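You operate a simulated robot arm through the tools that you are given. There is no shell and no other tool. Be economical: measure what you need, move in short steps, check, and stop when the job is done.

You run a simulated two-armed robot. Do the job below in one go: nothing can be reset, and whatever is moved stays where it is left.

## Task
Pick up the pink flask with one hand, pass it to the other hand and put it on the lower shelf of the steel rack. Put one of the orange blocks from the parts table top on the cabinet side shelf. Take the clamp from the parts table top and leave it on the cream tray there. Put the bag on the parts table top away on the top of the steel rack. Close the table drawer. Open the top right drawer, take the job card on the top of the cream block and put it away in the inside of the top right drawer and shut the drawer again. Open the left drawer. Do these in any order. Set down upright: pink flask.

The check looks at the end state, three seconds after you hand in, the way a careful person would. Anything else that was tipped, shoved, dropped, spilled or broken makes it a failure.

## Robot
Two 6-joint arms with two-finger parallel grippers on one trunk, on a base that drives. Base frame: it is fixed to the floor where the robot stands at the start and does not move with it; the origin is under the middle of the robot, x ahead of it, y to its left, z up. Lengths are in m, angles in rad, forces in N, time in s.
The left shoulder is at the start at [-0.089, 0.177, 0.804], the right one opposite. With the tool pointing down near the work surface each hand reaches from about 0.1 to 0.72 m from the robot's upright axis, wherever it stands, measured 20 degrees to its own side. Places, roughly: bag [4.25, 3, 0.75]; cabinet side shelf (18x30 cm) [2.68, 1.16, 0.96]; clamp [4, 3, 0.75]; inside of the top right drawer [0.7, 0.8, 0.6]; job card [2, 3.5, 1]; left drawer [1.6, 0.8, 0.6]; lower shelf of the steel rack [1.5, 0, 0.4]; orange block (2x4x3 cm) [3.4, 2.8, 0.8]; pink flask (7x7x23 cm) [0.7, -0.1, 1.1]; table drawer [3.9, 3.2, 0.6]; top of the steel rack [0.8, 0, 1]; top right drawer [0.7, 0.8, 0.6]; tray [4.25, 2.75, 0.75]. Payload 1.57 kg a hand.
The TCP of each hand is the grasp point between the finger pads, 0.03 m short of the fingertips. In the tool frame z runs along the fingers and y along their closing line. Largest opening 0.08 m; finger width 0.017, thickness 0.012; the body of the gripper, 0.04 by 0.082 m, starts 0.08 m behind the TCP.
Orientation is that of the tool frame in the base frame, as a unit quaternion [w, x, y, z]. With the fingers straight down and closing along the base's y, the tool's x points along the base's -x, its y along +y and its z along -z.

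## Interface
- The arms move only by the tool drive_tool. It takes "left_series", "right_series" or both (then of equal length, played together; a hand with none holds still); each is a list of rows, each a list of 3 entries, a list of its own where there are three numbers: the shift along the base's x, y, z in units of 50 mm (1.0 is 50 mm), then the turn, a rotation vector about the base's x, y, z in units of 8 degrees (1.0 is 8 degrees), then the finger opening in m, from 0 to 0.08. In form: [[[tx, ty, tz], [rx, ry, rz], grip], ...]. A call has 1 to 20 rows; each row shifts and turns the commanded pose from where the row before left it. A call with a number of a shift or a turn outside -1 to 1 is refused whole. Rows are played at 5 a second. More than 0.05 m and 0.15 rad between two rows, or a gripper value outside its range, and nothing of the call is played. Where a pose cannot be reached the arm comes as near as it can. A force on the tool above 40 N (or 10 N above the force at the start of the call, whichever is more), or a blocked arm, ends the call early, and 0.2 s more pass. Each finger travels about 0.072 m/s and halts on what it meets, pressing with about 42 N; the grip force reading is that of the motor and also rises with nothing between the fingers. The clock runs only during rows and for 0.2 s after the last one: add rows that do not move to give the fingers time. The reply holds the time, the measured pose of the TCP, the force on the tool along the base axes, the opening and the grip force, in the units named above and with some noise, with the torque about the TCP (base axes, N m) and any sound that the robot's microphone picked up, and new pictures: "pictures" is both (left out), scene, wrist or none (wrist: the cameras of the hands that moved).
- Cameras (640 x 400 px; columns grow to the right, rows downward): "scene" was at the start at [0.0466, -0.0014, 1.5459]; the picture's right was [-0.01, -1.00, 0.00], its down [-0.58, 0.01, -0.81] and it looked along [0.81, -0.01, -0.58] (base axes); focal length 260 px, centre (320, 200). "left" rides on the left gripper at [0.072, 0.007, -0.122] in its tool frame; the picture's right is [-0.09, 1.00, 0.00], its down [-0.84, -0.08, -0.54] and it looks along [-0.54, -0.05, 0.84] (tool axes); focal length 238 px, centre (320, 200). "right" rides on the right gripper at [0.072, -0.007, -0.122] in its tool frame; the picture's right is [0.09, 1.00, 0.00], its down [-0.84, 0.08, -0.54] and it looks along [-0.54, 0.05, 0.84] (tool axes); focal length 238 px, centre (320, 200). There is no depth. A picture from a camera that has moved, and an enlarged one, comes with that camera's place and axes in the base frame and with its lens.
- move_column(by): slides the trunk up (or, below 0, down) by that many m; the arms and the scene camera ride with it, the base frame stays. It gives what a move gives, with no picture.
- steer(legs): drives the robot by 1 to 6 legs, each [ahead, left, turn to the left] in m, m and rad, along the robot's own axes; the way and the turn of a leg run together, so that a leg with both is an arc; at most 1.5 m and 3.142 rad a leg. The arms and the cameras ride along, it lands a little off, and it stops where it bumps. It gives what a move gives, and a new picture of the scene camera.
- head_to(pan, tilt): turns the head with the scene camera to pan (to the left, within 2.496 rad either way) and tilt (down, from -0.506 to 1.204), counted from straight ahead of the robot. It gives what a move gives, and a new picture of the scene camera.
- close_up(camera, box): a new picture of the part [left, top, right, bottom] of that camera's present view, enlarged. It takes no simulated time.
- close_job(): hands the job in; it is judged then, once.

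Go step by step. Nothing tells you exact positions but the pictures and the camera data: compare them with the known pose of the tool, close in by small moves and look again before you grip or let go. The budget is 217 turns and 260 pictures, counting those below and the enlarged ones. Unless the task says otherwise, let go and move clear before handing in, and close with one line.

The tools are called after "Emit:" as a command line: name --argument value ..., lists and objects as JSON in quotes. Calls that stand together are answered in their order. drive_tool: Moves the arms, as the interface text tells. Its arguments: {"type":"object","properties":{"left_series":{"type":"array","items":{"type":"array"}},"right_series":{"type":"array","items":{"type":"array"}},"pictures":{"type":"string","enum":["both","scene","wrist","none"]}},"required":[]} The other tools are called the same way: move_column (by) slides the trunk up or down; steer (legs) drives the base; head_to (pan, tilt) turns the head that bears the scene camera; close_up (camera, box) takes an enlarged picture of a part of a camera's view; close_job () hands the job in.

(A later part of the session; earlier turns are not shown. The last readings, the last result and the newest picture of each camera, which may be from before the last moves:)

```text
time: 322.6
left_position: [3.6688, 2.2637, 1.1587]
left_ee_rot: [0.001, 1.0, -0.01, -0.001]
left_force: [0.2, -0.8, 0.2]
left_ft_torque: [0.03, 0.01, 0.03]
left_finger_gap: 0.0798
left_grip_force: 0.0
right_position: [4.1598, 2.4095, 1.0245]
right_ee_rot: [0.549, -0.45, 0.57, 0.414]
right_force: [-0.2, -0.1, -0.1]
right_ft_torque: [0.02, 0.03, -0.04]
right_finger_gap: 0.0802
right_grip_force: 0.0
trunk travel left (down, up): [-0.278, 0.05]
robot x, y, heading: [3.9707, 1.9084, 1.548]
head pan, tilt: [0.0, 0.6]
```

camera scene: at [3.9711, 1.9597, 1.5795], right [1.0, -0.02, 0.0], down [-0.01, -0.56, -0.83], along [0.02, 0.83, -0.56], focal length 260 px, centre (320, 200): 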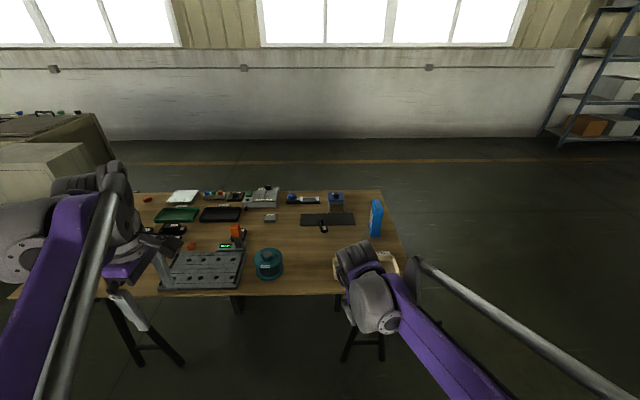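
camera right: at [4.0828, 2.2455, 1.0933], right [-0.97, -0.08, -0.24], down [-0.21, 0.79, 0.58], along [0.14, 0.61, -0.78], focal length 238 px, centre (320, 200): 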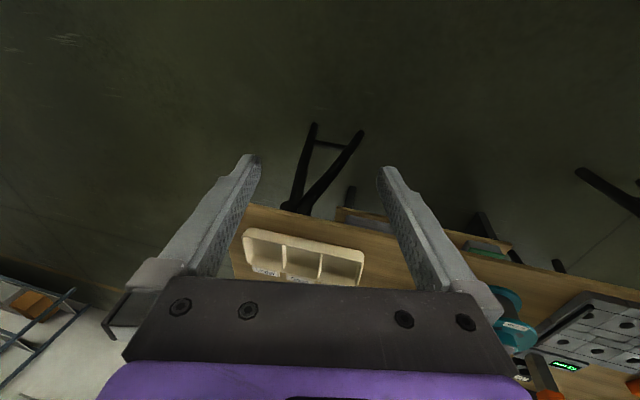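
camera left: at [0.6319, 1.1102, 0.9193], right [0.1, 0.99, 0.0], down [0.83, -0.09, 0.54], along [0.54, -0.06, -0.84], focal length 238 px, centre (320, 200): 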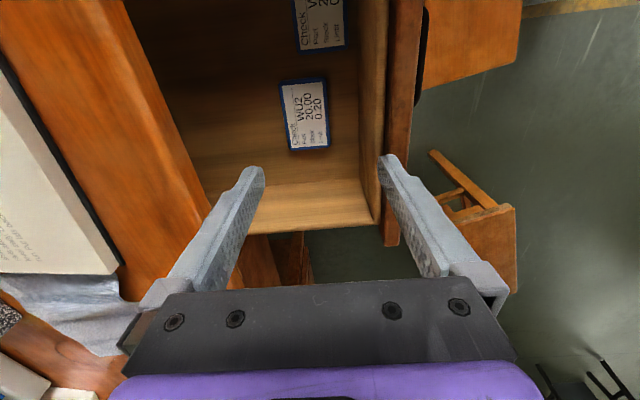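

Emit:
drive_tool --right_series '[[[0.2, 0, 0], [0.2, 0.05, 0.91], 0.08], [[0.2, 0, 0], [0.2, 0.05, 0.91], 0.08], [[0.3, -0.5, 0], [0, 0, 0], 0.08], [[0, 0, 0], [0, 0, 0], 0.08]]' --pictures "none"

Emit:
steer --legs '[[0.25, -0.2, 0.02]]'

```text
time: 323.6
left_position: [3.6701, 2.2669, 1.1573]
left_ee_rot: [0.001, 1.0, -0.01, -0.001]
left_force: [0.7, 0.2, 0.5]
left_ft_torque: [-0.03, -0.01, 0.01]
left_finger_gap: 0.0799
left_grip_force: 0.0
right_position: [4.1894, 2.3864, 1.0304]
right_ee_rot: [0.526, -0.476, 0.518, 0.478]
right_force: [-0.7, 0.3, -0.2]
right_ft_torque: [0.02, 0.02, 0.02]
right_finger_gap: 0.0797
right_grip_force: 0.1
right hand out of reach, approached as far as the arm can: row 2
trunk travel left (down, up): [-0.278, 0.05]
robot x, y, heading: [3.9719, 1.9111, 1.546]
head pan, tilt: [0.0, 0.6]
```

```text
time: 326.0
left_position: [3.8648, 2.5072, 1.1592]
left_ee_rot: [0.002, 1.0, 0.002, -0.001]
left_force: [0.4, -0.7, 0.0]
left_ft_torque: [0.03, 0.01, -0.01]
left_finger_gap: 0.0799
left_grip_force: 0.0
right_position: [4.3823, 2.6376, 1.0318]
right_ee_rot: [0.519, -0.483, 0.512, 0.485]
right_force: [-0.3, -0.7, 0.7]
right_ft_torque: [0.0, -0.01, 0.01]
right_finger_gap: 0.0796
right_grip_force: 0.1
trunk travel left (down, up): [-0.278, 0.05]
robot x, y, heading: [4.1734, 2.1611, 1.569]
head pan, tilt: [0.0, 0.6]
camera scene: at [4.1735, 2.2096, 1.5795], right [1.0, 0.0, 0.0], down [0.0, -0.56, -0.83], along [0.0, 0.83, -0.56], focal length 260 px, centre (320, 200)
```

scene: 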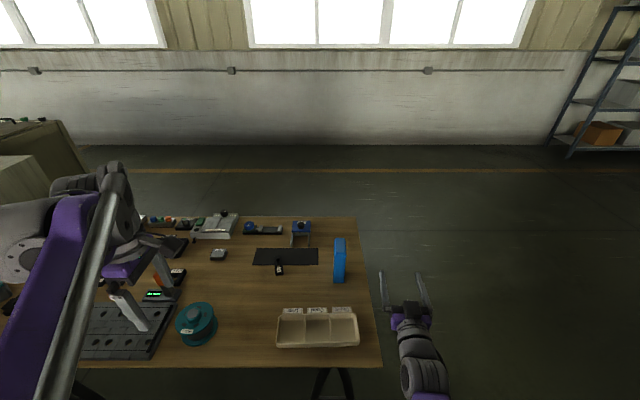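

Emit:
close_up --camera "scene" --box '[190, 200, 390, 360]'

```text
2.50 times, centred on (290, 280) of scene
camera zoom: at [4.1735, 2.2096, 1.5795], right [1.0, 0.0, 0.0], down [0.0, -0.56, -0.83], along [0.0, 0.83, -0.56], focal length 649 px, centre (395, 0)
```

zoom: 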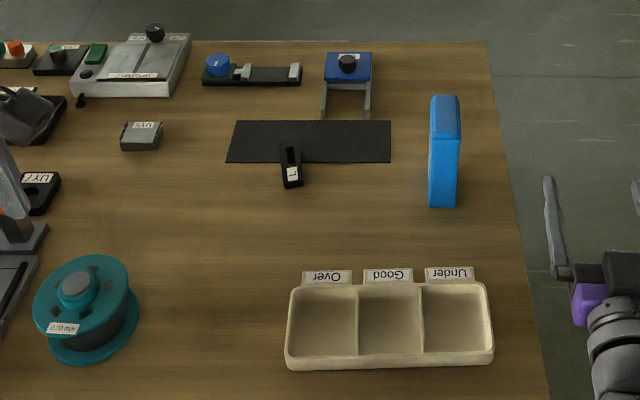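

I need to identify the clamp: candidates are the slotted black bar by the mat, the blue-knobbed bar behind it, and the U-shaped blue item. I look with the left wrist camera.

Emit:
drive_tool --left_series '[[[0.4, 0.7, -0.2], [0, 0, 0], 0.08], [[0.4, 0.7, -0.2], [0, 0, 0], 0.08], [[0.4, 0.7, -0.2], [0, 0, 0], 0.08], [[0.4, 0.7, -0.2], [0, 0, 0], 0.08], [[0.3, 0.7, -0.2], [0, 0, 0], 0.08], [[0, 0.7, 0], [0, 0, 0], 0.08], [[0, 0, 0], [0, 0, 0], 0.08]]' --pictures "both"

Emit:
close_up --camera "scene" --box '[220, 200, 345, 300]'

```text
time: 327.6
left_position: [3.9618, 2.7179, 1.1086]
left_ee_rot: [0.001, 1.0, 0.002, -0.001]
left_force: [-0.2, -0.2, -0.6]
left_ft_torque: [0.05, 0.02, 0.0]
left_finger_gap: 0.0799
left_grip_force: 0.1
right_position: [4.3832, 2.6377, 1.0309]
right_ee_rot: [0.52, -0.482, 0.512, 0.484]
right_force: [0.5, -0.3, -0.6]
right_ft_torque: [0.03, 0.0, 0.02]
right_finger_gap: 0.08
right_grip_force: 0.0
trunk travel left (down, up): [-0.278, 0.05]
robot x, y, heading: [4.1742, 2.1617, 1.572]
head pan, tilt: [0.0, 0.6]
camera scene: at [4.1736, 2.2084, 1.5795], right [1.0, 0.0, 0.0], down [0.0, -0.56, -0.83], along [0.0, 0.83, -0.56], focal length 260 px, centre (320, 200)
camera left: at [4.0331, 2.7122, 1.2295], right [-0.09, -1.0, 0.0], down [-0.84, 0.07, 0.54], along [-0.54, 0.05, -0.84], focal length 238 px, centre (320, 200)
```

scene: 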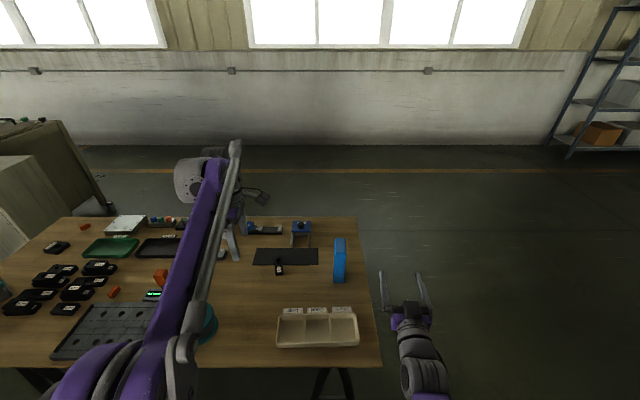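
left: 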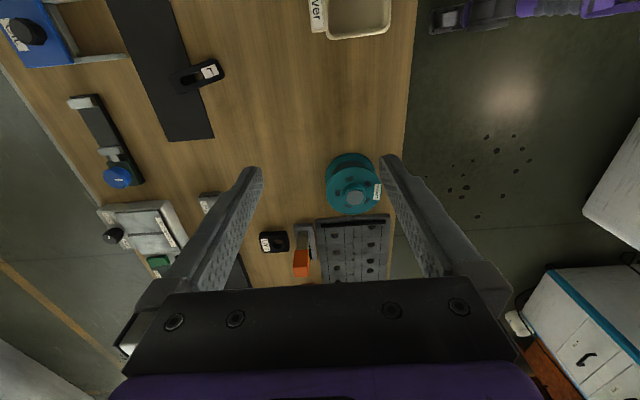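

```text
4.00 times, centred on (282, 250) of scene
camera zoom: at [4.1736, 2.2084, 1.5795], right [1.0, 0.0, 0.0], down [0.0, -0.56, -0.83], along [0.0, 0.83, -0.56], focal length 1039 px, centre (470, 0)
```

zoom: 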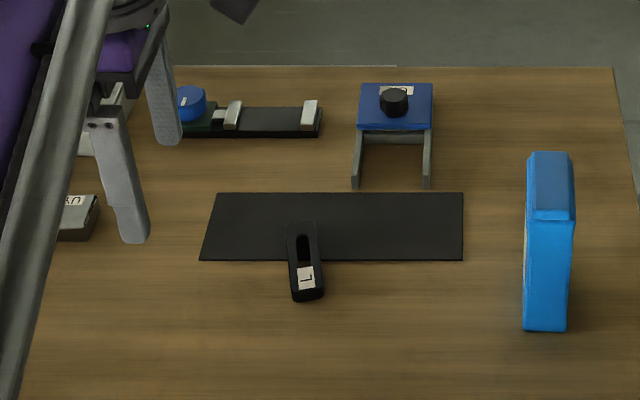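

The slotted black strap labelled "L" at (4.007, 2.935) fits the clamp's place. I move the base 10 cm nearer and bring the left hand over it, turned to close across its width.

Emit:
steer --legs '[[0.1, 0, 0]]'

Emit:
drive_tool --left_series '[[[0.1, 0.24, -0.2], [0, 0, -0.96], 0.08], [[0.1, 0.24, -0.2], [0, 0, -0.96], 0.08], [[0.1, 0.24, -0.2], [0, 0, -0.96], 0.08], [[0.1, 0.24, -0.2], [0, 0, -0.96], 0.08], [[0.1, 0.24, -0.2], [0, 0, -0.96], 0.08], [[0.1, 0.24, -0.2], [0, 0, -0.96], 0.08], [[0.1, 0.24, -0.2], [0, 0, -0.96], 0.08], [[0.1, 0.24, -0.2], [0, 0, -0.96], 0.08], [[0.1, 0.24, -0.2], [0, 0, -0.96], 0.08], [[0, 0.2, -0.2], [0, 0, -0.96], 0.08], [[0, 0, 0], [0, 0, 0], 0.08]]' --pictures "wrist"

```text
time: 328.7
left_position: [3.9617, 2.8172, 1.1065]
left_ee_rot: [0.001, 1.0, 0.003, -0.001]
left_force: [0.6, 0.2, -0.2]
left_ft_torque: [-0.04, 0.0, -0.02]
left_finger_gap: 0.08
left_grip_force: 0.0
right_position: [4.3812, 2.7386, 1.0321]
right_ee_rot: [0.52, -0.482, 0.512, 0.484]
right_force: [-0.4, 1.0, -0.4]
right_ft_torque: [-0.05, -0.02, 0.01]
right_finger_gap: 0.08
right_grip_force: 0.1
trunk travel left (down, up): [-0.278, 0.05]
robot x, y, heading: [4.1742, 2.2619, 1.569]
head pan, tilt: [0.0, 0.6]
camera scene: at [4.1735, 2.309, 1.5794], right [1.0, 0.0, 0.0], down [0.0, -0.56, -0.83], along [0.0, 0.83, -0.56], focal length 260 px, centre (320, 200)
```

scene: 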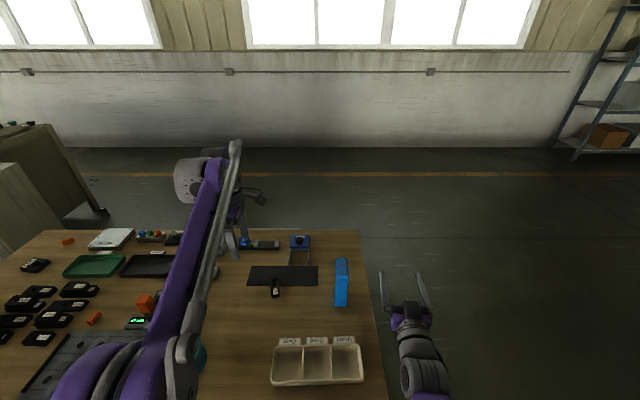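

```text
time: 331.1
left_position: [4.0059, 2.9082, 0.9955]
left_ee_rot: [0.0, 0.784, -0.621, -0.001]
left_force: [0.5, -0.1, -0.5]
left_ft_torque: [0.02, -0.03, 0.0]
left_finger_gap: 0.0799
left_grip_force: 0.1
left hand out of reach, approached as far as the arm can: row 9
right_position: [4.3826, 2.7375, 1.0322]
right_ee_rot: [0.521, -0.482, 0.512, 0.484]
right_force: [-0.2, -1.2, -0.3]
right_ft_torque: [0.03, -0.02, -0.01]
right_finger_gap: 0.0802
right_grip_force: 0.0
trunk travel left (down, up): [-0.278, 0.05]
robot x, y, heading: [4.174, 2.2612, 1.569]
head pan, tilt: [0.0, 0.6]
camera left: at [4.0159, 2.8379, 1.1186], right [-0.99, -0.14, 0.0], down [-0.12, 0.83, 0.54], along [-0.08, 0.54, -0.84], focal length 238 px, centre (320, 200)
```

left: 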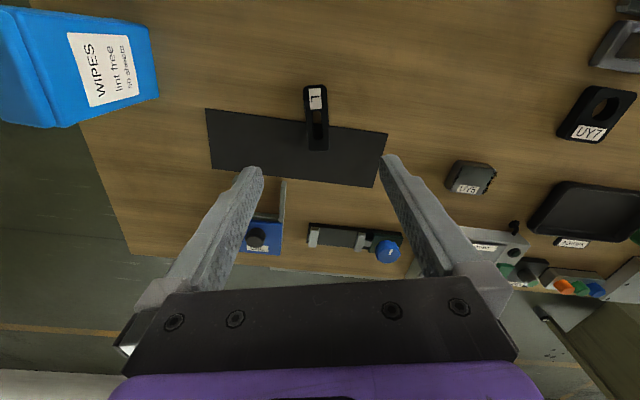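

The packet reads "WIPES", which is the bag. The clamp is aligned; I descend over it.

Emit:
drive_tool --left_series '[[[0, 0, -0.7], [0, 0, 0], 0.08], [[0, 0.15, -0.7], [0, 0, 0], 0.08], [[0.02, 0.15, -0.7], [0, 0, 0], 0.08], [[0, 0.04, -0.7], [0, 0, 0], 0.08], [[0, 0, 0], [0, 0, 0], 0.08]]' --pictures "wrist"

```text
time: 332.3
left_position: [4.0078, 2.926, 0.8568]
left_ee_rot: [0.0, 0.785, -0.619, -0.002]
left_force: [0.2, -0.4, 0.6]
left_ft_torque: [0.0, -0.01, 0.02]
left_finger_gap: 0.08
left_grip_force: 0.1
right_position: [4.3821, 2.7389, 1.0323]
right_ee_rot: [0.521, -0.481, 0.513, 0.483]
right_force: [-0.3, -0.4, 0.2]
right_ft_torque: [0.03, -0.02, -0.05]
right_finger_gap: 0.08
right_grip_force: 0.1
trunk travel left (down, up): [-0.278, 0.05]
robot x, y, heading: [4.1725, 2.2597, 1.566]
head pan, tilt: [0.0, 0.6]
camera left: at [4.0181, 2.8544, 0.9784], right [-0.99, -0.14, 0.0], down [-0.12, 0.83, 0.54], along [-0.08, 0.54, -0.84], focal length 238 px, centre (320, 200)
```

left: 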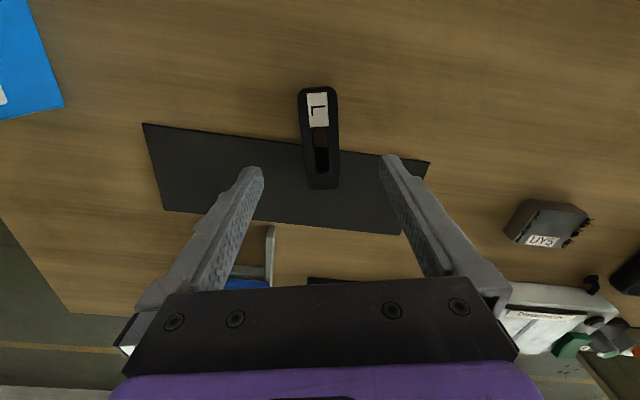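

Emit:
drive_tool --left_series '[[[0, 0, -0.6], [0, 0, 0], 0.08], [[0, 0, -0.4], [0, 0, 0], 0.08], [[0, 0, -0.1], [0, 0, 0], 0.08], [[0, 0, -0.08], [0, 0, 0], 0.08], [[0, 0, -0.08], [0, 0, 0], 0.08], [[0, 0, -0.08], [0, 0, 0], 0.08], [[0, 0, -0.08], [0, 0, 0], 0.08], [[0, 0, -0.08], [0, 0, 0], 0.08], [[0, 0, -0.08], [0, 0, 0], 0.08]]' --pictures "wrist"

```text
time: 333.9
left_position: [4.0071, 2.9239, 0.7927]
left_ee_rot: [-0.003, 0.785, -0.62, -0.002]
left_force: [-0.7, 0.4, 24.6]
left_ft_torque: [0.19, -1.14, 0.05]
left_finger_gap: 0.0799
left_grip_force: 0.1
right_position: [4.3822, 2.7367, 1.0324]
right_ee_rot: [0.521, -0.481, 0.512, 0.484]
right_force: [-0.2, 0.2, -0.7]
right_ft_torque: [-0.02, 0.01, -0.03]
right_finger_gap: 0.08
right_grip_force: 0.2
trunk travel left (down, up): [-0.278, 0.05]
robot x, y, heading: [4.1757, 2.2601, 1.571]
head pan, tilt: [0.0, 0.6]
stopped in row 7 (left hand): the force on the tool passed its limit at 46 N (the readings are from after the stop); the commanded pose is now the measured one
camera left: at [4.0174, 2.8539, 0.9146], right [-0.99, -0.14, 0.0], down [-0.12, 0.83, 0.55], along [-0.08, 0.54, -0.84], focal length 238 px, centre (320, 200)
```

left: 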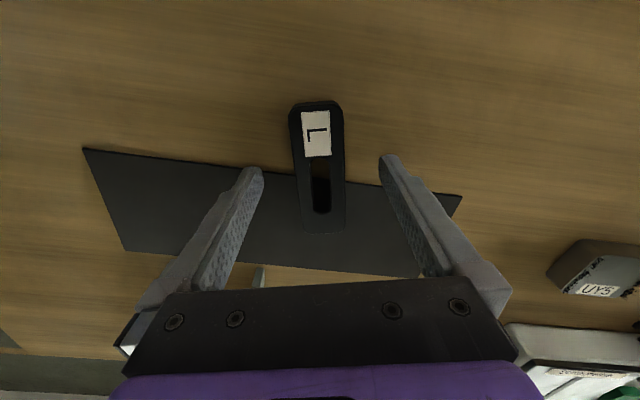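

Emit:
drive_tool --left_series '[[[0, 0, 0.08], [0, 0, 0], 0.08], [[0, 0, 0], [0, 0, 0], 0.05], [[0, 0, 0], [0, 0, 0], 0.02], [[0, 0, 0], [0, 0, 0], 0.01], [[0, 0, 0], [0, 0, 0], 0.01], [[0, 0, 0], [0, 0, 0], 0.01]]' --pictures "none"

Emit:
drive_tool --left_series '[[[0, 0, 0.3], [0, 0, 0], 0.01], [[0, 0, 0.8], [0, 0, 0], 0.01], [[0, 0, 0.8], [0, 0, 0], 0.01], [[0, 0, 0], [0, 0, 0], 0.01]]' --pictures "wrist"

```text
time: 335.3
left_position: [4.0078, 2.9263, 0.7931]
left_ee_rot: [-0.002, 0.785, -0.62, -0.003]
left_force: [-0.3, 0.2, 0.8]
left_ft_torque: [-0.01, 0.01, 0.03]
left_finger_gap: 0.0315
left_grip_force: 40.1
right_position: [4.3815, 2.7388, 1.0314]
right_ee_rot: [0.52, -0.482, 0.513, 0.483]
right_force: [-1.3, -0.2, -0.4]
right_ft_torque: [0.01, -0.01, 0.02]
right_finger_gap: 0.0798
right_grip_force: 0.1
trunk travel left (down, up): [-0.278, 0.05]
robot x, y, heading: [4.1736, 2.2608, 1.569]
head pan, tilt: [0.0, 0.6]
```

```text
time: 336.3
left_position: [4.0091, 2.9263, 0.891]
left_ee_rot: [-0.001, 0.784, -0.62, -0.001]
left_force: [0.1, -0.8, -3.9]
left_ft_torque: [0.0, 0.0, 0.01]
left_finger_gap: 0.0311
left_grip_force: 40.3
right_position: [4.382, 2.7398, 1.0315]
right_ee_rot: [0.521, -0.482, 0.513, 0.484]
right_force: [0.4, 0.4, 0.0]
right_ft_torque: [0.0, -0.03, 0.0]
right_finger_gap: 0.0798
right_grip_force: 0.0
trunk travel left (down, up): [-0.278, 0.05]
robot x, y, heading: [4.1693, 2.2628, 1.563]
head pan, tilt: [0.0, 0.6]
camera left: at [4.0176, 2.8548, 1.0119], right [-0.99, -0.14, 0.0], down [-0.12, 0.83, 0.55], along [-0.08, 0.54, -0.84], focal length 238 px, centre (320, 200)
```

left: 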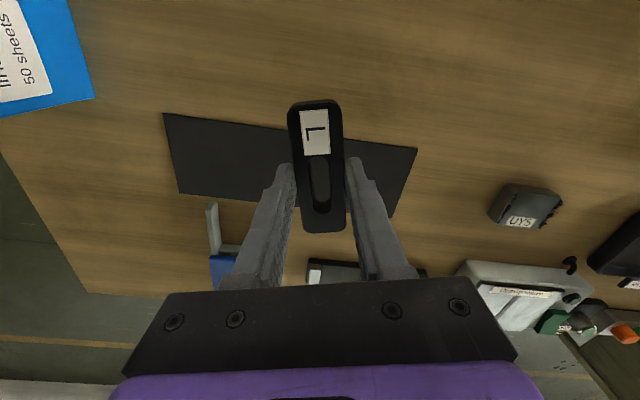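

The clamp is held. I carry it over the cream tray, straightening it, and inspect the tray's compartments.

Emit:
drive_tool --left_series '[[[0.2, -0.5, 0.5], [0, 0, -0.8], 0.01], [[0.2, -0.6, 0.5], [0, 0, -0.8], 0.01], [[0.4, -0.7, 0], [0, 0, 0], 0.01], [[0.4, -0.7, 0], [0, 0, 0], 0.01], [[0.5, -0.7, 0], [0, 0, 0], 0.01], [[0.5, -0.7, 0], [0, 0, 0], 0.01], [[0.5, -0.7, 0], [0, 0, 0], 0.01], [[0.4, -0.6, 0], [0, 0, 0], 0.01], [[0, 0, 0], [0, 0, 0], 0.01]]' --pictures "both"

```text
time: 338.3
left_position: [4.1598, 2.668, 0.9394]
left_ee_rot: [-0.001, 0.711, -0.703, -0.001]
left_force: [-1.3, -0.2, -3.1]
left_ft_torque: [0.02, -0.03, 0.01]
left_finger_gap: 0.0315
left_grip_force: 40.0
right_position: [4.381, 2.7389, 1.032]
right_ee_rot: [0.521, -0.482, 0.513, 0.483]
right_force: [0.0, 0.5, -0.6]
right_ft_torque: [-0.01, -0.01, 0.01]
right_finger_gap: 0.0798
right_grip_force: 0.0
trunk travel left (down, up): [-0.278, 0.05]
robot x, y, heading: [4.1755, 2.2637, 1.573]
head pan, tilt: [0.0, 0.6]
camera scene: at [4.1733, 2.31, 1.5795], right [1.0, 0.0, 0.0], down [0.0, -0.57, -0.82], along [0.0, 0.82, -0.57], focal length 260 px, centre (320, 200)
camera left: at [4.1543, 2.5957, 1.0612], right [-1.0, 0.08, 0.0], down [0.07, 0.84, 0.55], along [0.04, 0.54, -0.84], focal length 238 px, centre (320, 200)
```

scene: 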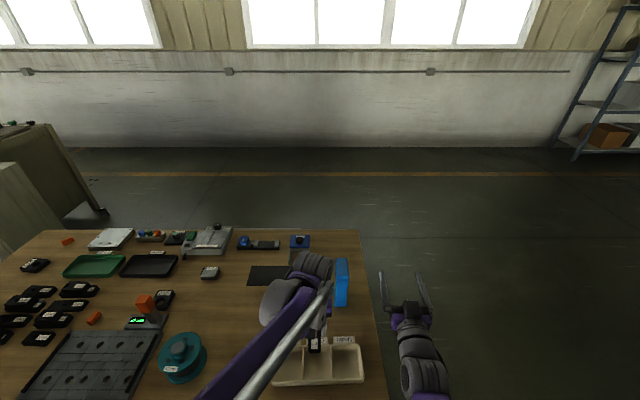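
left: 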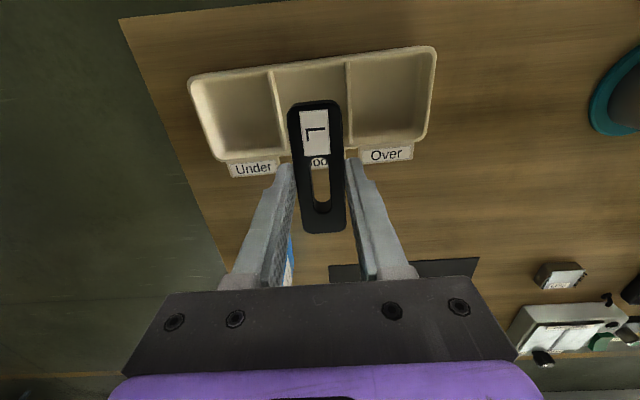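

The compartments are shorter than the clamp, so it will rest flat across the two dividers of the middle compartment. I turn the hand a quarter and go to (4.164, 2.65).

Emit:
drive_tool --left_series '[[[0, 0, 0], [0, 0, 0.94], 0.01], [[0, 0, 0], [0, 0, 0.94], 0.01], [[0, 0, 0], [0, 0, 0.94], 0.01], [[0, 0, 0], [0, 0, 0.94], 0.01], [[0, 0, 0], [0, 0, 0.94], 0.01], [[0, 0, 0], [0, 0, 0.94], 0.01], [[0, 0, 0], [0, 0, 0.94], 0.01], [[0, 0, 0], [0, 0, 0.94], 0.01], [[0, 0, 0], [0, 0, 0.94], 0.01], [[0, 0, 0], [0, 0, 0.94], 0.01], [[0, 0, 0], [0, 0, 0.94], 0.01], [[0.08, -0.36, 0], [0, 0, 0.94], 0.01], [[0, 0, -0.5], [0, 0, 0], 0.01], [[0, 0, -0.3], [0, 0, 0], 0.01], [[0, 0, 0], [0, 0, 0], 0.01]]' --pictures "both"

```text
time: 341.5
left_position: [4.167, 2.6484, 0.8997]
left_ee_rot: [0.0, 1.0, 0.008, -0.003]
left_force: [-0.3, -0.5, -3.0]
left_ft_torque: [-0.01, 0.02, 0.03]
left_finger_gap: 0.0313
left_grip_force: 40.4
right_position: [4.3816, 2.7386, 1.0304]
right_ee_rot: [0.52, -0.482, 0.513, 0.484]
right_force: [0.6, -0.3, 0.1]
right_ft_torque: [0.02, 0.02, -0.01]
right_finger_gap: 0.08
right_grip_force: 0.0
trunk travel left (down, up): [-0.278, 0.05]
robot x, y, heading: [4.172, 2.263, 1.569]
head pan, tilt: [0.0, 0.6]
camera scene: at [4.1734, 2.3092, 1.5795], right [1.0, 0.0, 0.0], down [0.0, -0.56, -0.83], along [0.0, 0.83, -0.56], focal length 260 px, centre (320, 200)
camera left: at [4.239, 2.6447, 1.0215], right [-0.08, -1.0, 0.0], down [-0.84, 0.06, 0.55], along [-0.54, 0.04, -0.84], focal length 238 px, centre (320, 200)
```

scene: 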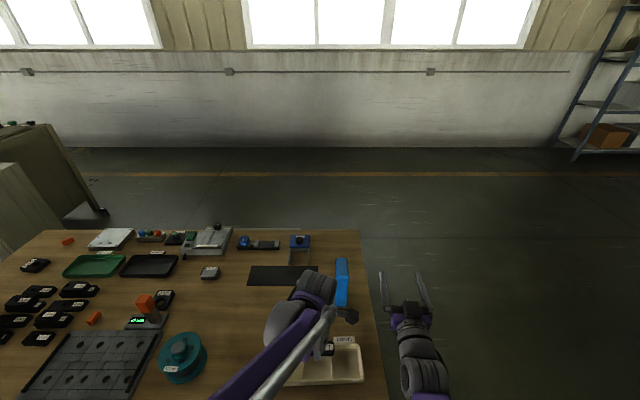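
left: 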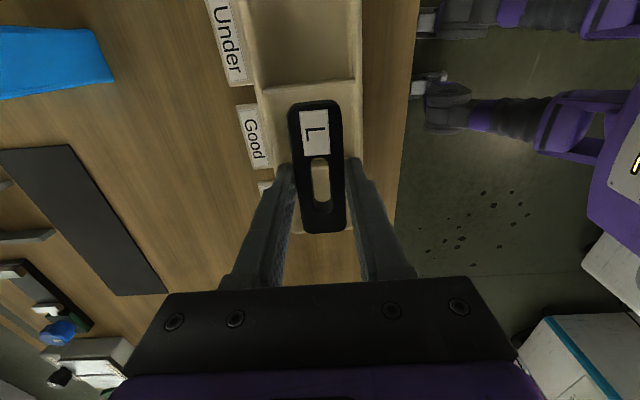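

Emit:
drive_tool --left_series '[[[0, 0.06, -0.4], [0, 0, 0], 0.01], [[0, 0, -0.4], [0, 0, 0], 0.01], [[0, 0, -0.2], [0, 0, 0], 0.01], [[0, 0, -0.1], [0, 0, 0], 0.01], [[0, 0, -0.1], [0, 0, 0], 0.01], [[0, 0, -0.1], [0, 0, 0], 0.01], [[0, 0, -0.1], [0, 0, 0], 0.01], [[0, 0, -0.1], [0, 0, 0], 0.01], [[0, 0, -0.1], [0, 0, 0], 0.01], [[0, 0, -0.1], [0, 0, 0], 0.01], [[0, 0, -0.1], [0, 0, 0], 0.01]]' --pictures "wrist"

```text
time: 343.8
left_position: [4.1656, 2.6521, 0.8127]
left_ee_rot: [-0.002, 1.0, 0.008, -0.003]
left_force: [-1.6, -0.6, 27.3]
left_ft_torque: [-0.15, -0.31, -0.02]
left_finger_gap: 0.0313
left_grip_force: 39.8
right_position: [4.3818, 2.7387, 1.0317]
right_ee_rot: [0.52, -0.482, 0.512, 0.485]
right_force: [0.3, -0.9, -0.3]
right_ft_torque: [0.0, -0.02, 0.0]
right_finger_gap: 0.08
right_grip_force: 0.0
trunk travel left (down, up): [-0.278, 0.05]
robot x, y, heading: [4.171, 2.2623, 1.575]
head pan, tilt: [0.0, 0.6]
stopped in row 11 (left hand): the force on the tool passed its limit at 44 N (the readings are from after the stop); the commanded pose is now the measured one
camera left: at [4.238, 2.6467, 0.935], right [-0.08, -1.0, 0.0], down [-0.84, 0.06, 0.55], along [-0.54, 0.04, -0.84], focal length 238 px, centre (320, 200)
```

left: 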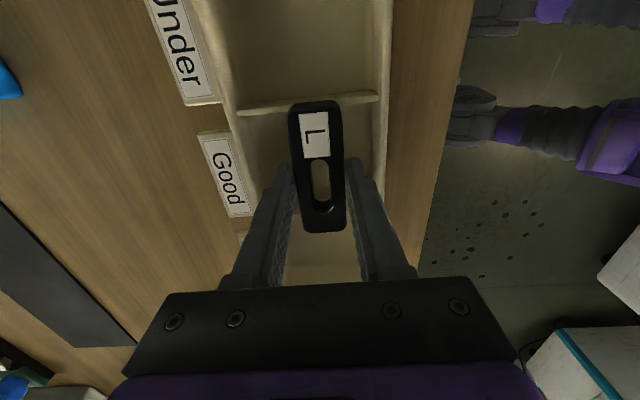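

The clamp touches the dividers at both ends. I centre by 1.5 mm, release gently, and check.

Emit:
drive_tool --left_series '[[[0.03, 0, 0.03], [0, 0, 0], 0.01], [[0, 0, -0.03], [0, 0, 0], 0.02], [[0, 0, 0], [0, 0, 0], 0.036], [[0, 0, 0], [0, 0, 0], 0.045], [[0, 0, 0], [0, 0, 0], 0.045], [[0, 0, 0.3], [0, 0, 0], 0.045], [[0, 0, 0.8], [0, 0, 0], 0.045], [[0, 0, 0.8], [0, 0, 0], 0.045], [[0, 0, 0], [0, 0, 0], 0.045]]' --pictures "wrist"

```text
time: 345.8
left_position: [4.1689, 2.6533, 0.9064]
left_ee_rot: [0.0, 1.0, 0.008, -0.003]
left_force: [0.1, -0.4, 0.0]
left_ft_torque: [0.0, -0.02, 0.0]
left_finger_gap: 0.0451
left_grip_force: 0.0
right_position: [4.3818, 2.7388, 1.0313]
right_ee_rot: [0.52, -0.482, 0.513, 0.483]
right_force: [-0.1, -0.1, -0.2]
right_ft_torque: [-0.02, -0.02, 0.0]
right_finger_gap: 0.0799
right_grip_force: 0.1
trunk travel left (down, up): [-0.278, 0.05]
robot x, y, heading: [4.173, 2.2583, 1.569]
head pan, tilt: [0.0, 0.6]
camera left: at [4.2411, 2.6478, 1.0286], right [-0.08, -1.0, 0.0], down [-0.84, 0.06, 0.55], along [-0.54, 0.04, -0.84], focal length 238 px, centre (320, 200)
```

left: 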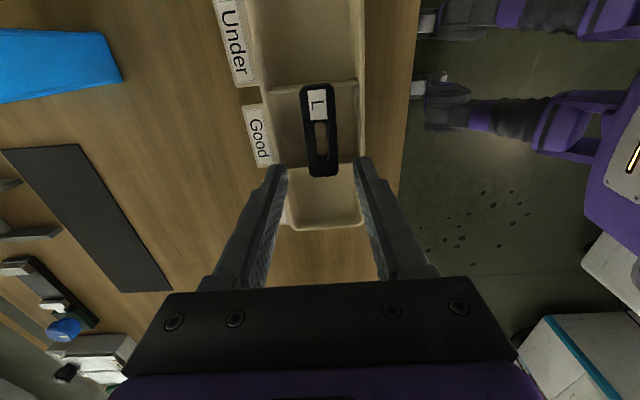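

The clamp lies flat across the dividers on the tray. Next I drive around the table's east end to its drawer side.

Emit:
drive_tool --left_series '[[[0, -0.5, 0.8], [0, 0, 0], 0.08], [[0, -0.8, 0.6], [0, 0, 0], 0.08], [[-0.4, -0.8, 0.4], [0, 0, 0], 0.08], [[-0.4, -0.5, 0.4], [0, 0, 0], 0.08]]' --pictures "none"

Emit:
steer --legs '[[-0.35, 0, 0], [0, -1.0, 0], [1.5, 0, 0], [0.65, 0, 0], [0, 0, 3.14], [0, -1.2, 0]]'

Emit:
head_to --pan 0.0 --tilt 0.6

```text
time: 346.8
left_position: [4.128, 2.5207, 1.0157]
left_ee_rot: [0.0, 1.0, 0.008, -0.003]
left_force: [-0.1, 0.0, 0.0]
left_ft_torque: [-0.01, 0.01, -0.01]
left_finger_gap: 0.0797
left_grip_force: 0.0
right_position: [4.381, 2.738, 1.0313]
right_ee_rot: [0.52, -0.482, 0.512, 0.484]
right_force: [0.4, -0.3, 0.4]
right_ft_torque: [0.0, 0.0, 0.04]
right_finger_gap: 0.08
right_grip_force: 0.1
trunk travel left (down, up): [-0.278, 0.05]
robot x, y, heading: [4.172, 2.2614, 1.569]
head pan, tilt: [0.0, 0.6]
```

```text
time: 385.9
left_position: [3.9955, 3.8079, 1.0162]
left_ee_rot: [0.003, 0.001, 1.0, 0.0]
left_force: [-0.2, 0.0, 0.6]
left_ft_torque: [-0.02, 0.01, 0.01]
left_finger_gap: 0.0797
left_grip_force: 0.0
right_position: [3.7393, 3.5971, 1.0308]
right_ee_rot: [-0.479, -0.517, -0.478, 0.524]
right_force: [0.0, -0.1, -0.2]
right_ft_torque: [0.02, 0.02, -0.02]
right_finger_gap: 0.0803
right_grip_force: 0.1
trunk travel left (down, up): [-0.278, 0.05]
robot x, y, heading: [3.9531, 4.0706, -1.595]
head pan, tilt: [0.0, 0.6]
camera scene: at [3.953, 4.0216, 1.5795], right [-1.0, 0.02, 0.0], down [0.01, 0.56, -0.83], along [-0.02, -0.82, -0.56], focal length 260 px, centre (320, 200)
```

scene: 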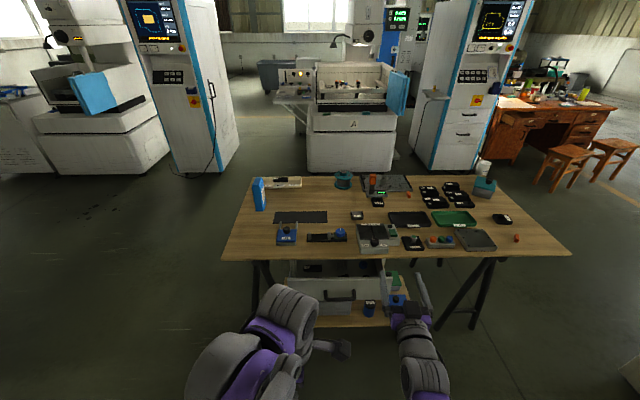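

```text
time: 386.5
left_position: [3.9965, 3.8083, 1.0163]
left_ee_rot: [0.003, 0.001, 1.0, 0.0]
left_force: [-0.3, 0.2, 0.5]
left_ft_torque: [0.0, -0.02, -0.03]
left_finger_gap: 0.08
left_grip_force: 0.1
right_position: [3.738, 3.5967, 1.0304]
right_ee_rot: [-0.479, -0.517, -0.478, 0.524]
right_force: [0.2, 0.4, 0.8]
right_ft_torque: [0.01, 0.0, 0.0]
right_finger_gap: 0.0799
right_grip_force: 0.1
trunk travel left (down, up): [-0.278, 0.05]
robot x, y, heading: [3.9526, 4.069, -1.587]
head pan, tilt: [0.0, 0.6]
camera scene: at [3.953, 4.0216, 1.5795], right [-1.0, 0.02, 0.0], down [0.01, 0.56, -0.83], along [-0.02, -0.82, -0.56], focal length 260 px, centre (320, 200)
```

scene: 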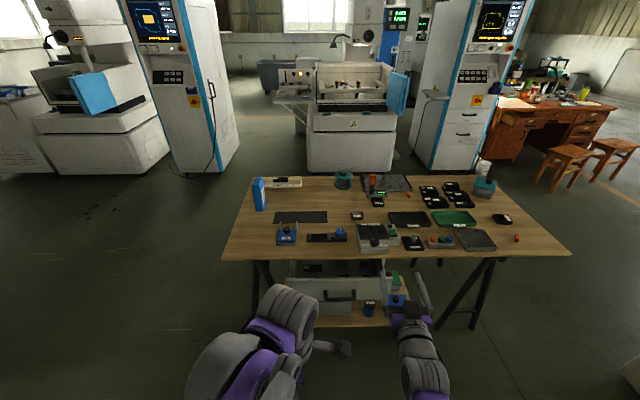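

I now see an empty grey shelf on the cabinet's other side, exactly at the given (2.68, 1.16, 0.96): that is the true side shelf. The table drawer is open below me; I enlarge it.

Emit:
close_up --camera "scene" --box '[240, 220, 480, 370]'

Emit:
close_up --camera "scene" --box '[390, 60, 510, 160]'

```text
2.67 times, centred on (360, 295) of scene
camera zoom: at [3.953, 4.0216, 1.5795], right [-1.0, 0.02, 0.0], down [0.01, 0.56, -0.83], along [-0.02, -0.82, -0.56], focal length 693 px, centre (213, -53)
```

zoom: 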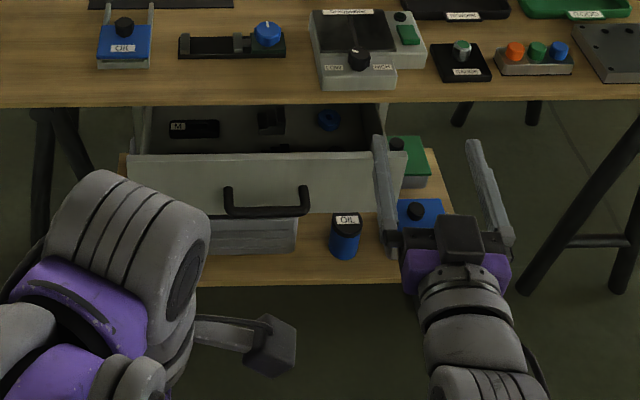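

```text
4.00 times, centred on (450, 110) of scene
camera zoom: at [3.953, 4.0216, 1.5795], right [-1.0, 0.02, 0.0], down [0.01, 0.56, -0.83], along [-0.02, -0.82, -0.56], focal length 1039 px, centre (-200, 560)
```

zoom: 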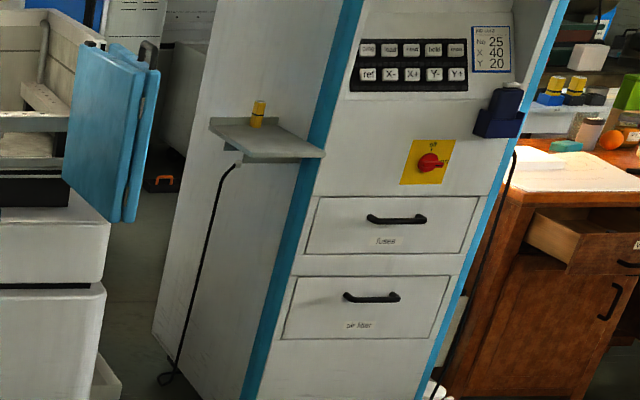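

Before going on I want to be sure which item is the clamp; I enlarge the blue-knobbed bar and U-shaped item.

Emit:
close_up --camera "scene" --box '[265, 205, 365, 265]'

Emit:
close_up --camera "scene" --box '[340, 170, 520, 260]'

```text
6.40 times, centred on (315, 235) of scene
camera zoom: at [3.953, 4.0216, 1.5795], right [-1.0, 0.02, 0.0], down [0.01, 0.56, -0.83], along [-0.02, -0.82, -0.56], focal length 1662 px, centre (352, -24)
```

zoom: 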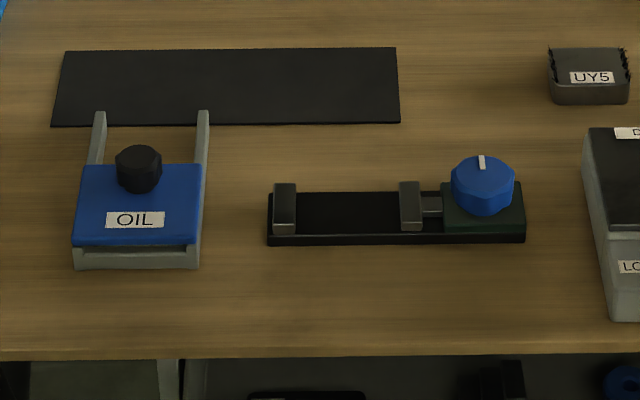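

```text
3.56 times, centred on (430, 215) of scene
camera zoom: at [3.953, 4.0216, 1.5795], right [-1.0, 0.02, 0.0], down [0.01, 0.56, -0.83], along [-0.02, -0.82, -0.56], focal length 924 px, centre (-71, 147)
```

zoom: 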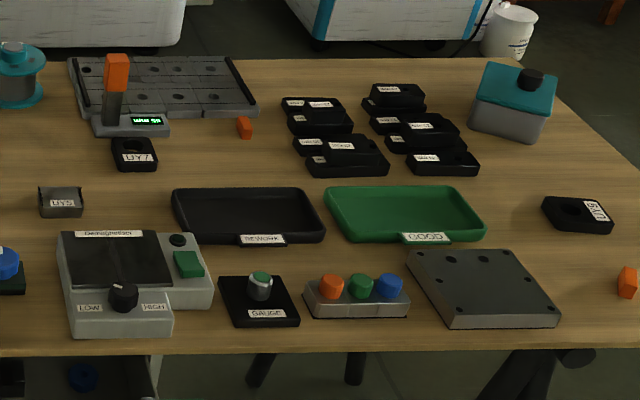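

I keep the strap clamp (its place and size fit best). Now I lower to push the table drawer shut: its front is at y of about 3.33, z 0.58–0.71, centred at x 3.85.

Emit:
move_column --by -0.25

Emit:
steer --legs '[[0.1, 0, 0.02]]'

Emit:
drive_tool --right_series '[[[0.5, 0, -0.4], [0, 0, 0], 0.04], [[0.5, 0, -0.4], [0, 0, 0], 0.0], [[0.5, 0, -0.4], [0, 0, 0], 0.0], [[0.5, 0, -0.3], [0, 0, 0], 0.0], [[0, 0, 0], [0, 0, 0], 0.0], [[0, 0, 0], [0, 0, 0], 0.0]]' --pictures "both"

```text
time: 389.1
left_position: [3.9955, 3.8085, 0.7664]
left_ee_rot: [0.003, 0.001, 1.0, -0.001]
left_force: [0.2, -0.1, -0.3]
left_ft_torque: [0.02, 0.02, 0.0]
left_finger_gap: 0.08
left_grip_force: 0.0
right_position: [3.7377, 3.5956, 0.7815]
right_ee_rot: [-0.479, -0.517, -0.477, 0.525]
right_force: [0.2, -1.1, 0.5]
right_ft_torque: [0.02, 0.02, -0.02]
right_finger_gap: 0.0799
right_grip_force: 0.0
trunk travel left (down, up): [-0.028, 0.3]
robot x, y, heading: [3.9509, 4.0638, -1.59]
head pan, tilt: [0.0, 0.6]
```

```text
time: 390.2
left_position: [4.0002, 3.71, 0.7665]
left_ee_rot: [0.003, -0.009, 1.0, 0.001]
left_force: [0.1, -0.5, 0.4]
left_ft_torque: [-0.02, 0.04, -0.01]
left_finger_gap: 0.0799
left_grip_force: 0.0
right_position: [3.7477, 3.4908, 0.781]
right_ee_rot: [-0.484, -0.513, -0.483, 0.519]
right_force: [0.3, -0.3, 1.0]
right_ft_torque: [0.02, 0.02, -0.01]
right_finger_gap: 0.0802
right_grip_force: 0.0
trunk travel left (down, up): [-0.028, 0.3]
robot x, y, heading: [3.9508, 3.9746, -1.569]
head pan, tilt: [0.0, 0.6]
camera scene: at [3.9533, 3.8749, 1.32], right [-1.0, 0.0, 0.0], down [0.0, 0.57, -0.82], along [0.0, -0.82, -0.57], focal length 260 px, centre (320, 200)
```

scene: 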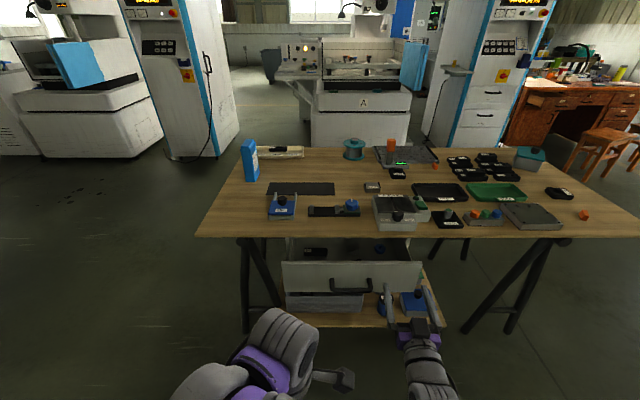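

```text
time: 391.6
left_position: [4.0012, 3.7101, 0.7686]
left_ee_rot: [0.003, -0.009, 1.0, 0.0]
left_force: [0.1, -0.1, -0.9]
left_ft_torque: [-0.01, 0.01, 0.04]
left_finger_gap: 0.08
left_grip_force: 0.0
right_position: [3.8478, 3.4919, 0.7082]
right_ee_rot: [-0.484, -0.513, -0.483, 0.519]
right_force: [0.7, 0.0, -0.5]
right_ft_torque: [-0.02, -0.01, 0.0]
right_finger_gap: 0.0003
right_grip_force: 21.8
trunk travel left (down, up): [-0.028, 0.3]
robot x, y, heading: [3.9535, 3.9685, -1.573]
head pan, tilt: [0.0, 0.6]
camera scene: at [3.9533, 3.8757, 1.3201], right [-1.0, 0.0, 0.0], down [0.0, 0.56, -0.83], along [0.0, -0.83, -0.56], focal length 260 px, centre (320, 200)
camera right: at [3.8482, 3.6146, 0.6354], right [0.99, -0.07, -0.1], down [0.12, 0.54, 0.83], along [0.0, -0.84, 0.55], focal length 238 px, centre (320, 200)
```

scene: 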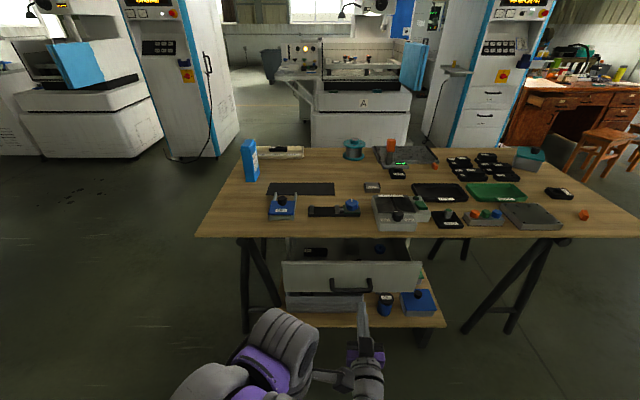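
right: 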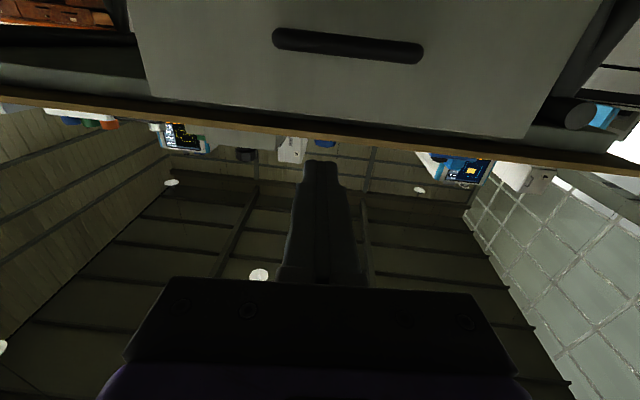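

Emit:
drive_tool --right_series '[[[0, 0, -0.6], [0, 0, 0], 0.0], [[0, -0.5, 0], [0, 0, 0], 0.0], [[0, -0.5, 0], [0, 0, 0], 0.0], [[0, -0.5, 0], [0, 0, 0], 0.0], [[0, -0.5, 0], [0, 0, 0], 0.0], [[0, -0.3, 0], [0, 0, 0], 0.0], [[0, -0.3, 0], [0, 0, 0], 0.0], [[0, -0.3, 0], [0, 0, 0], 0.0], [[0, -0.3, 0], [0, 0, 0], 0.0], [[0, -0.3, 0], [0, 0, 0], 0.0], [[0, -0.3, 0], [0, 0, 0], 0.0], [[0, -0.3, 0], [0, 0, 0], 0.0], [[0, -0.3, 0], [0, 0, 0], 0.0]]' --pictures "both"

```text
time: 394.4
left_position: [4.0009, 3.7096, 0.7653]
left_ee_rot: [0.003, -0.01, 1.0, 0.0]
left_force: [-0.3, 0.6, -0.7]
left_ft_torque: [0.0, -0.02, 0.01]
left_finger_gap: 0.0798
left_grip_force: 0.0
right_position: [3.8469, 3.2726, 0.6764]
right_ee_rot: [-0.485, -0.512, -0.483, 0.519]
right_force: [-0.5, -0.1, -0.6]
right_ft_torque: [-0.05, 0.0, -0.02]
right_finger_gap: 0.0002
right_grip_force: 21.9
trunk travel left (down, up): [-0.028, 0.3]
robot x, y, heading: [3.9534, 3.9652, -1.571]
head pan, tilt: [0.0, 0.6]
camera scene: at [3.9533, 3.8754, 1.3201], right [-1.0, 0.0, 0.0], down [0.0, 0.57, -0.82], along [0.0, -0.82, -0.57], focal length 260 px, centre (320, 200)
camera right: at [3.8471, 3.3933, 0.604], right [0.99, -0.07, -0.1], down [0.12, 0.54, 0.83], along [0.0, -0.84, 0.55], focal length 238 px, centre (320, 200)
```

scene: 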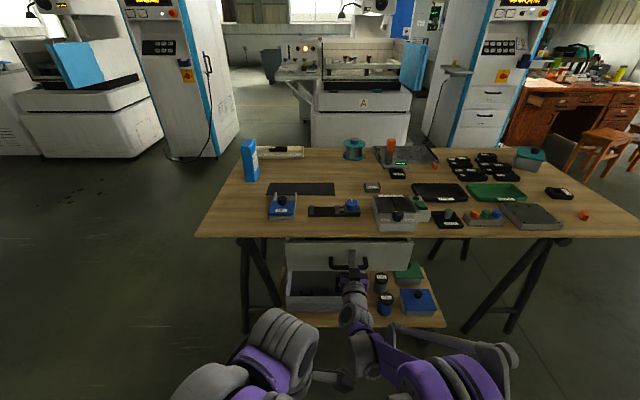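
right: 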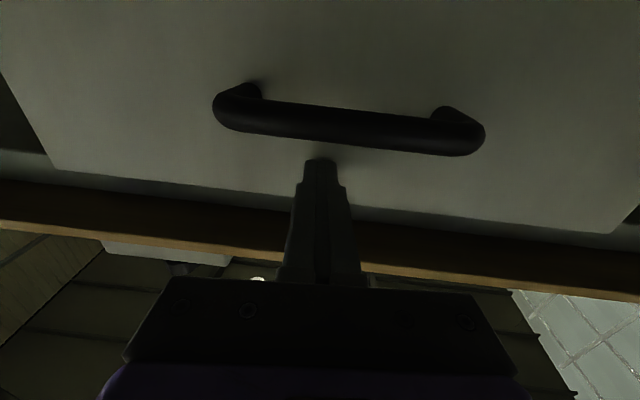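

The drawer is moving in smoothly. I keep pushing until it stops.

Emit:
drive_tool --right_series '[[[0, -0.25, 0], [0, 0, 0], 0.0], [[0, -0.25, 0], [0, 0, 0], 0.0], [[0, -0.25, 0], [0, 0, 0], 0.0], [[0, -0.25, 0], [0, 0, 0], 0.0], [[0, -0.2, 0], [0, 0, 0], 0.0], [[0, -0.2, 0], [0, 0, 0], 0.0], [[0, -0.2, 0], [0, 0, 0], 0.0], [[0, -0.2, 0], [0, 0, 0], 0.0], [[0, -0.2, 0], [0, 0, 0], 0.0], [[0, -0.2, 0], [0, 0, 0], 0.0]]' --pictures "both"

```text
time: 395.1
left_position: [4.0015, 3.7112, 0.766]
left_ee_rot: [0.003, -0.01, 1.0, -0.001]
left_force: [-0.5, 0.0, 0.5]
left_ft_torque: [0.0, 0.02, -0.01]
left_finger_gap: 0.0798
left_grip_force: 0.0
right_position: [3.8466, 3.2471, 0.6761]
right_ee_rot: [-0.485, -0.511, -0.483, 0.52]
right_force: [0.2, 10.8, 4.9]
right_ft_torque: [-0.08, -0.03, 0.05]
right_finger_gap: 0.0003
right_grip_force: 21.3
trunk travel left (down, up): [-0.028, 0.3]
robot x, y, heading: [3.9554, 3.97, -1.566]
head pan, tilt: [0.0, 0.6]
stopped in row 3 (right hand): the force on the tool passed its limit at 59 N (the readings are from after the stop); the commanded pose is now the measured one
camera scene: at [3.9534, 3.8772, 1.3202], right [-1.0, 0.0, 0.0], down [0.0, 0.56, -0.83], along [0.0, -0.83, -0.56], focal length 260 px, centre (320, 200)
camera right: at [3.847, 3.369, 0.6042], right [0.99, -0.06, -0.1], down [0.12, 0.54, 0.83], along [0.0, -0.84, 0.55], focal length 238 px, centre (320, 200)
```

scene: 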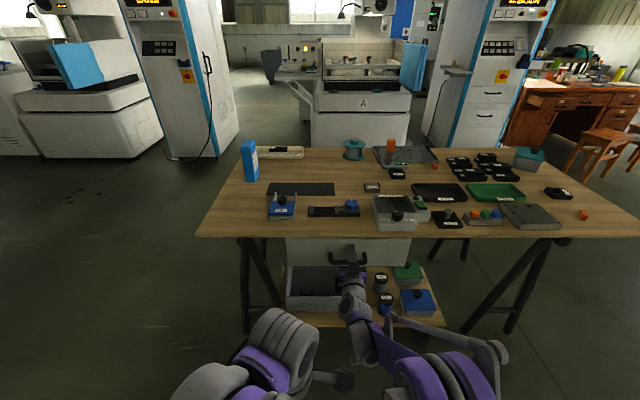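
right: 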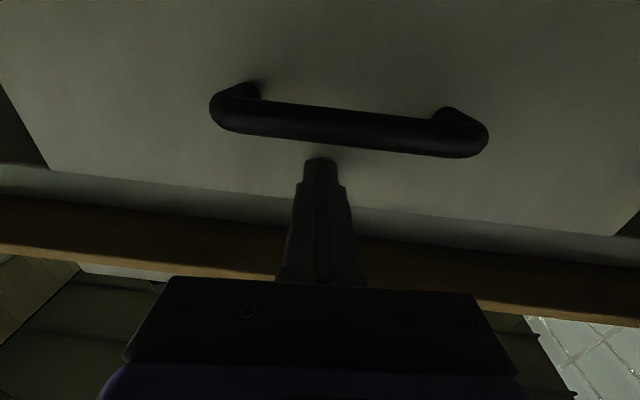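

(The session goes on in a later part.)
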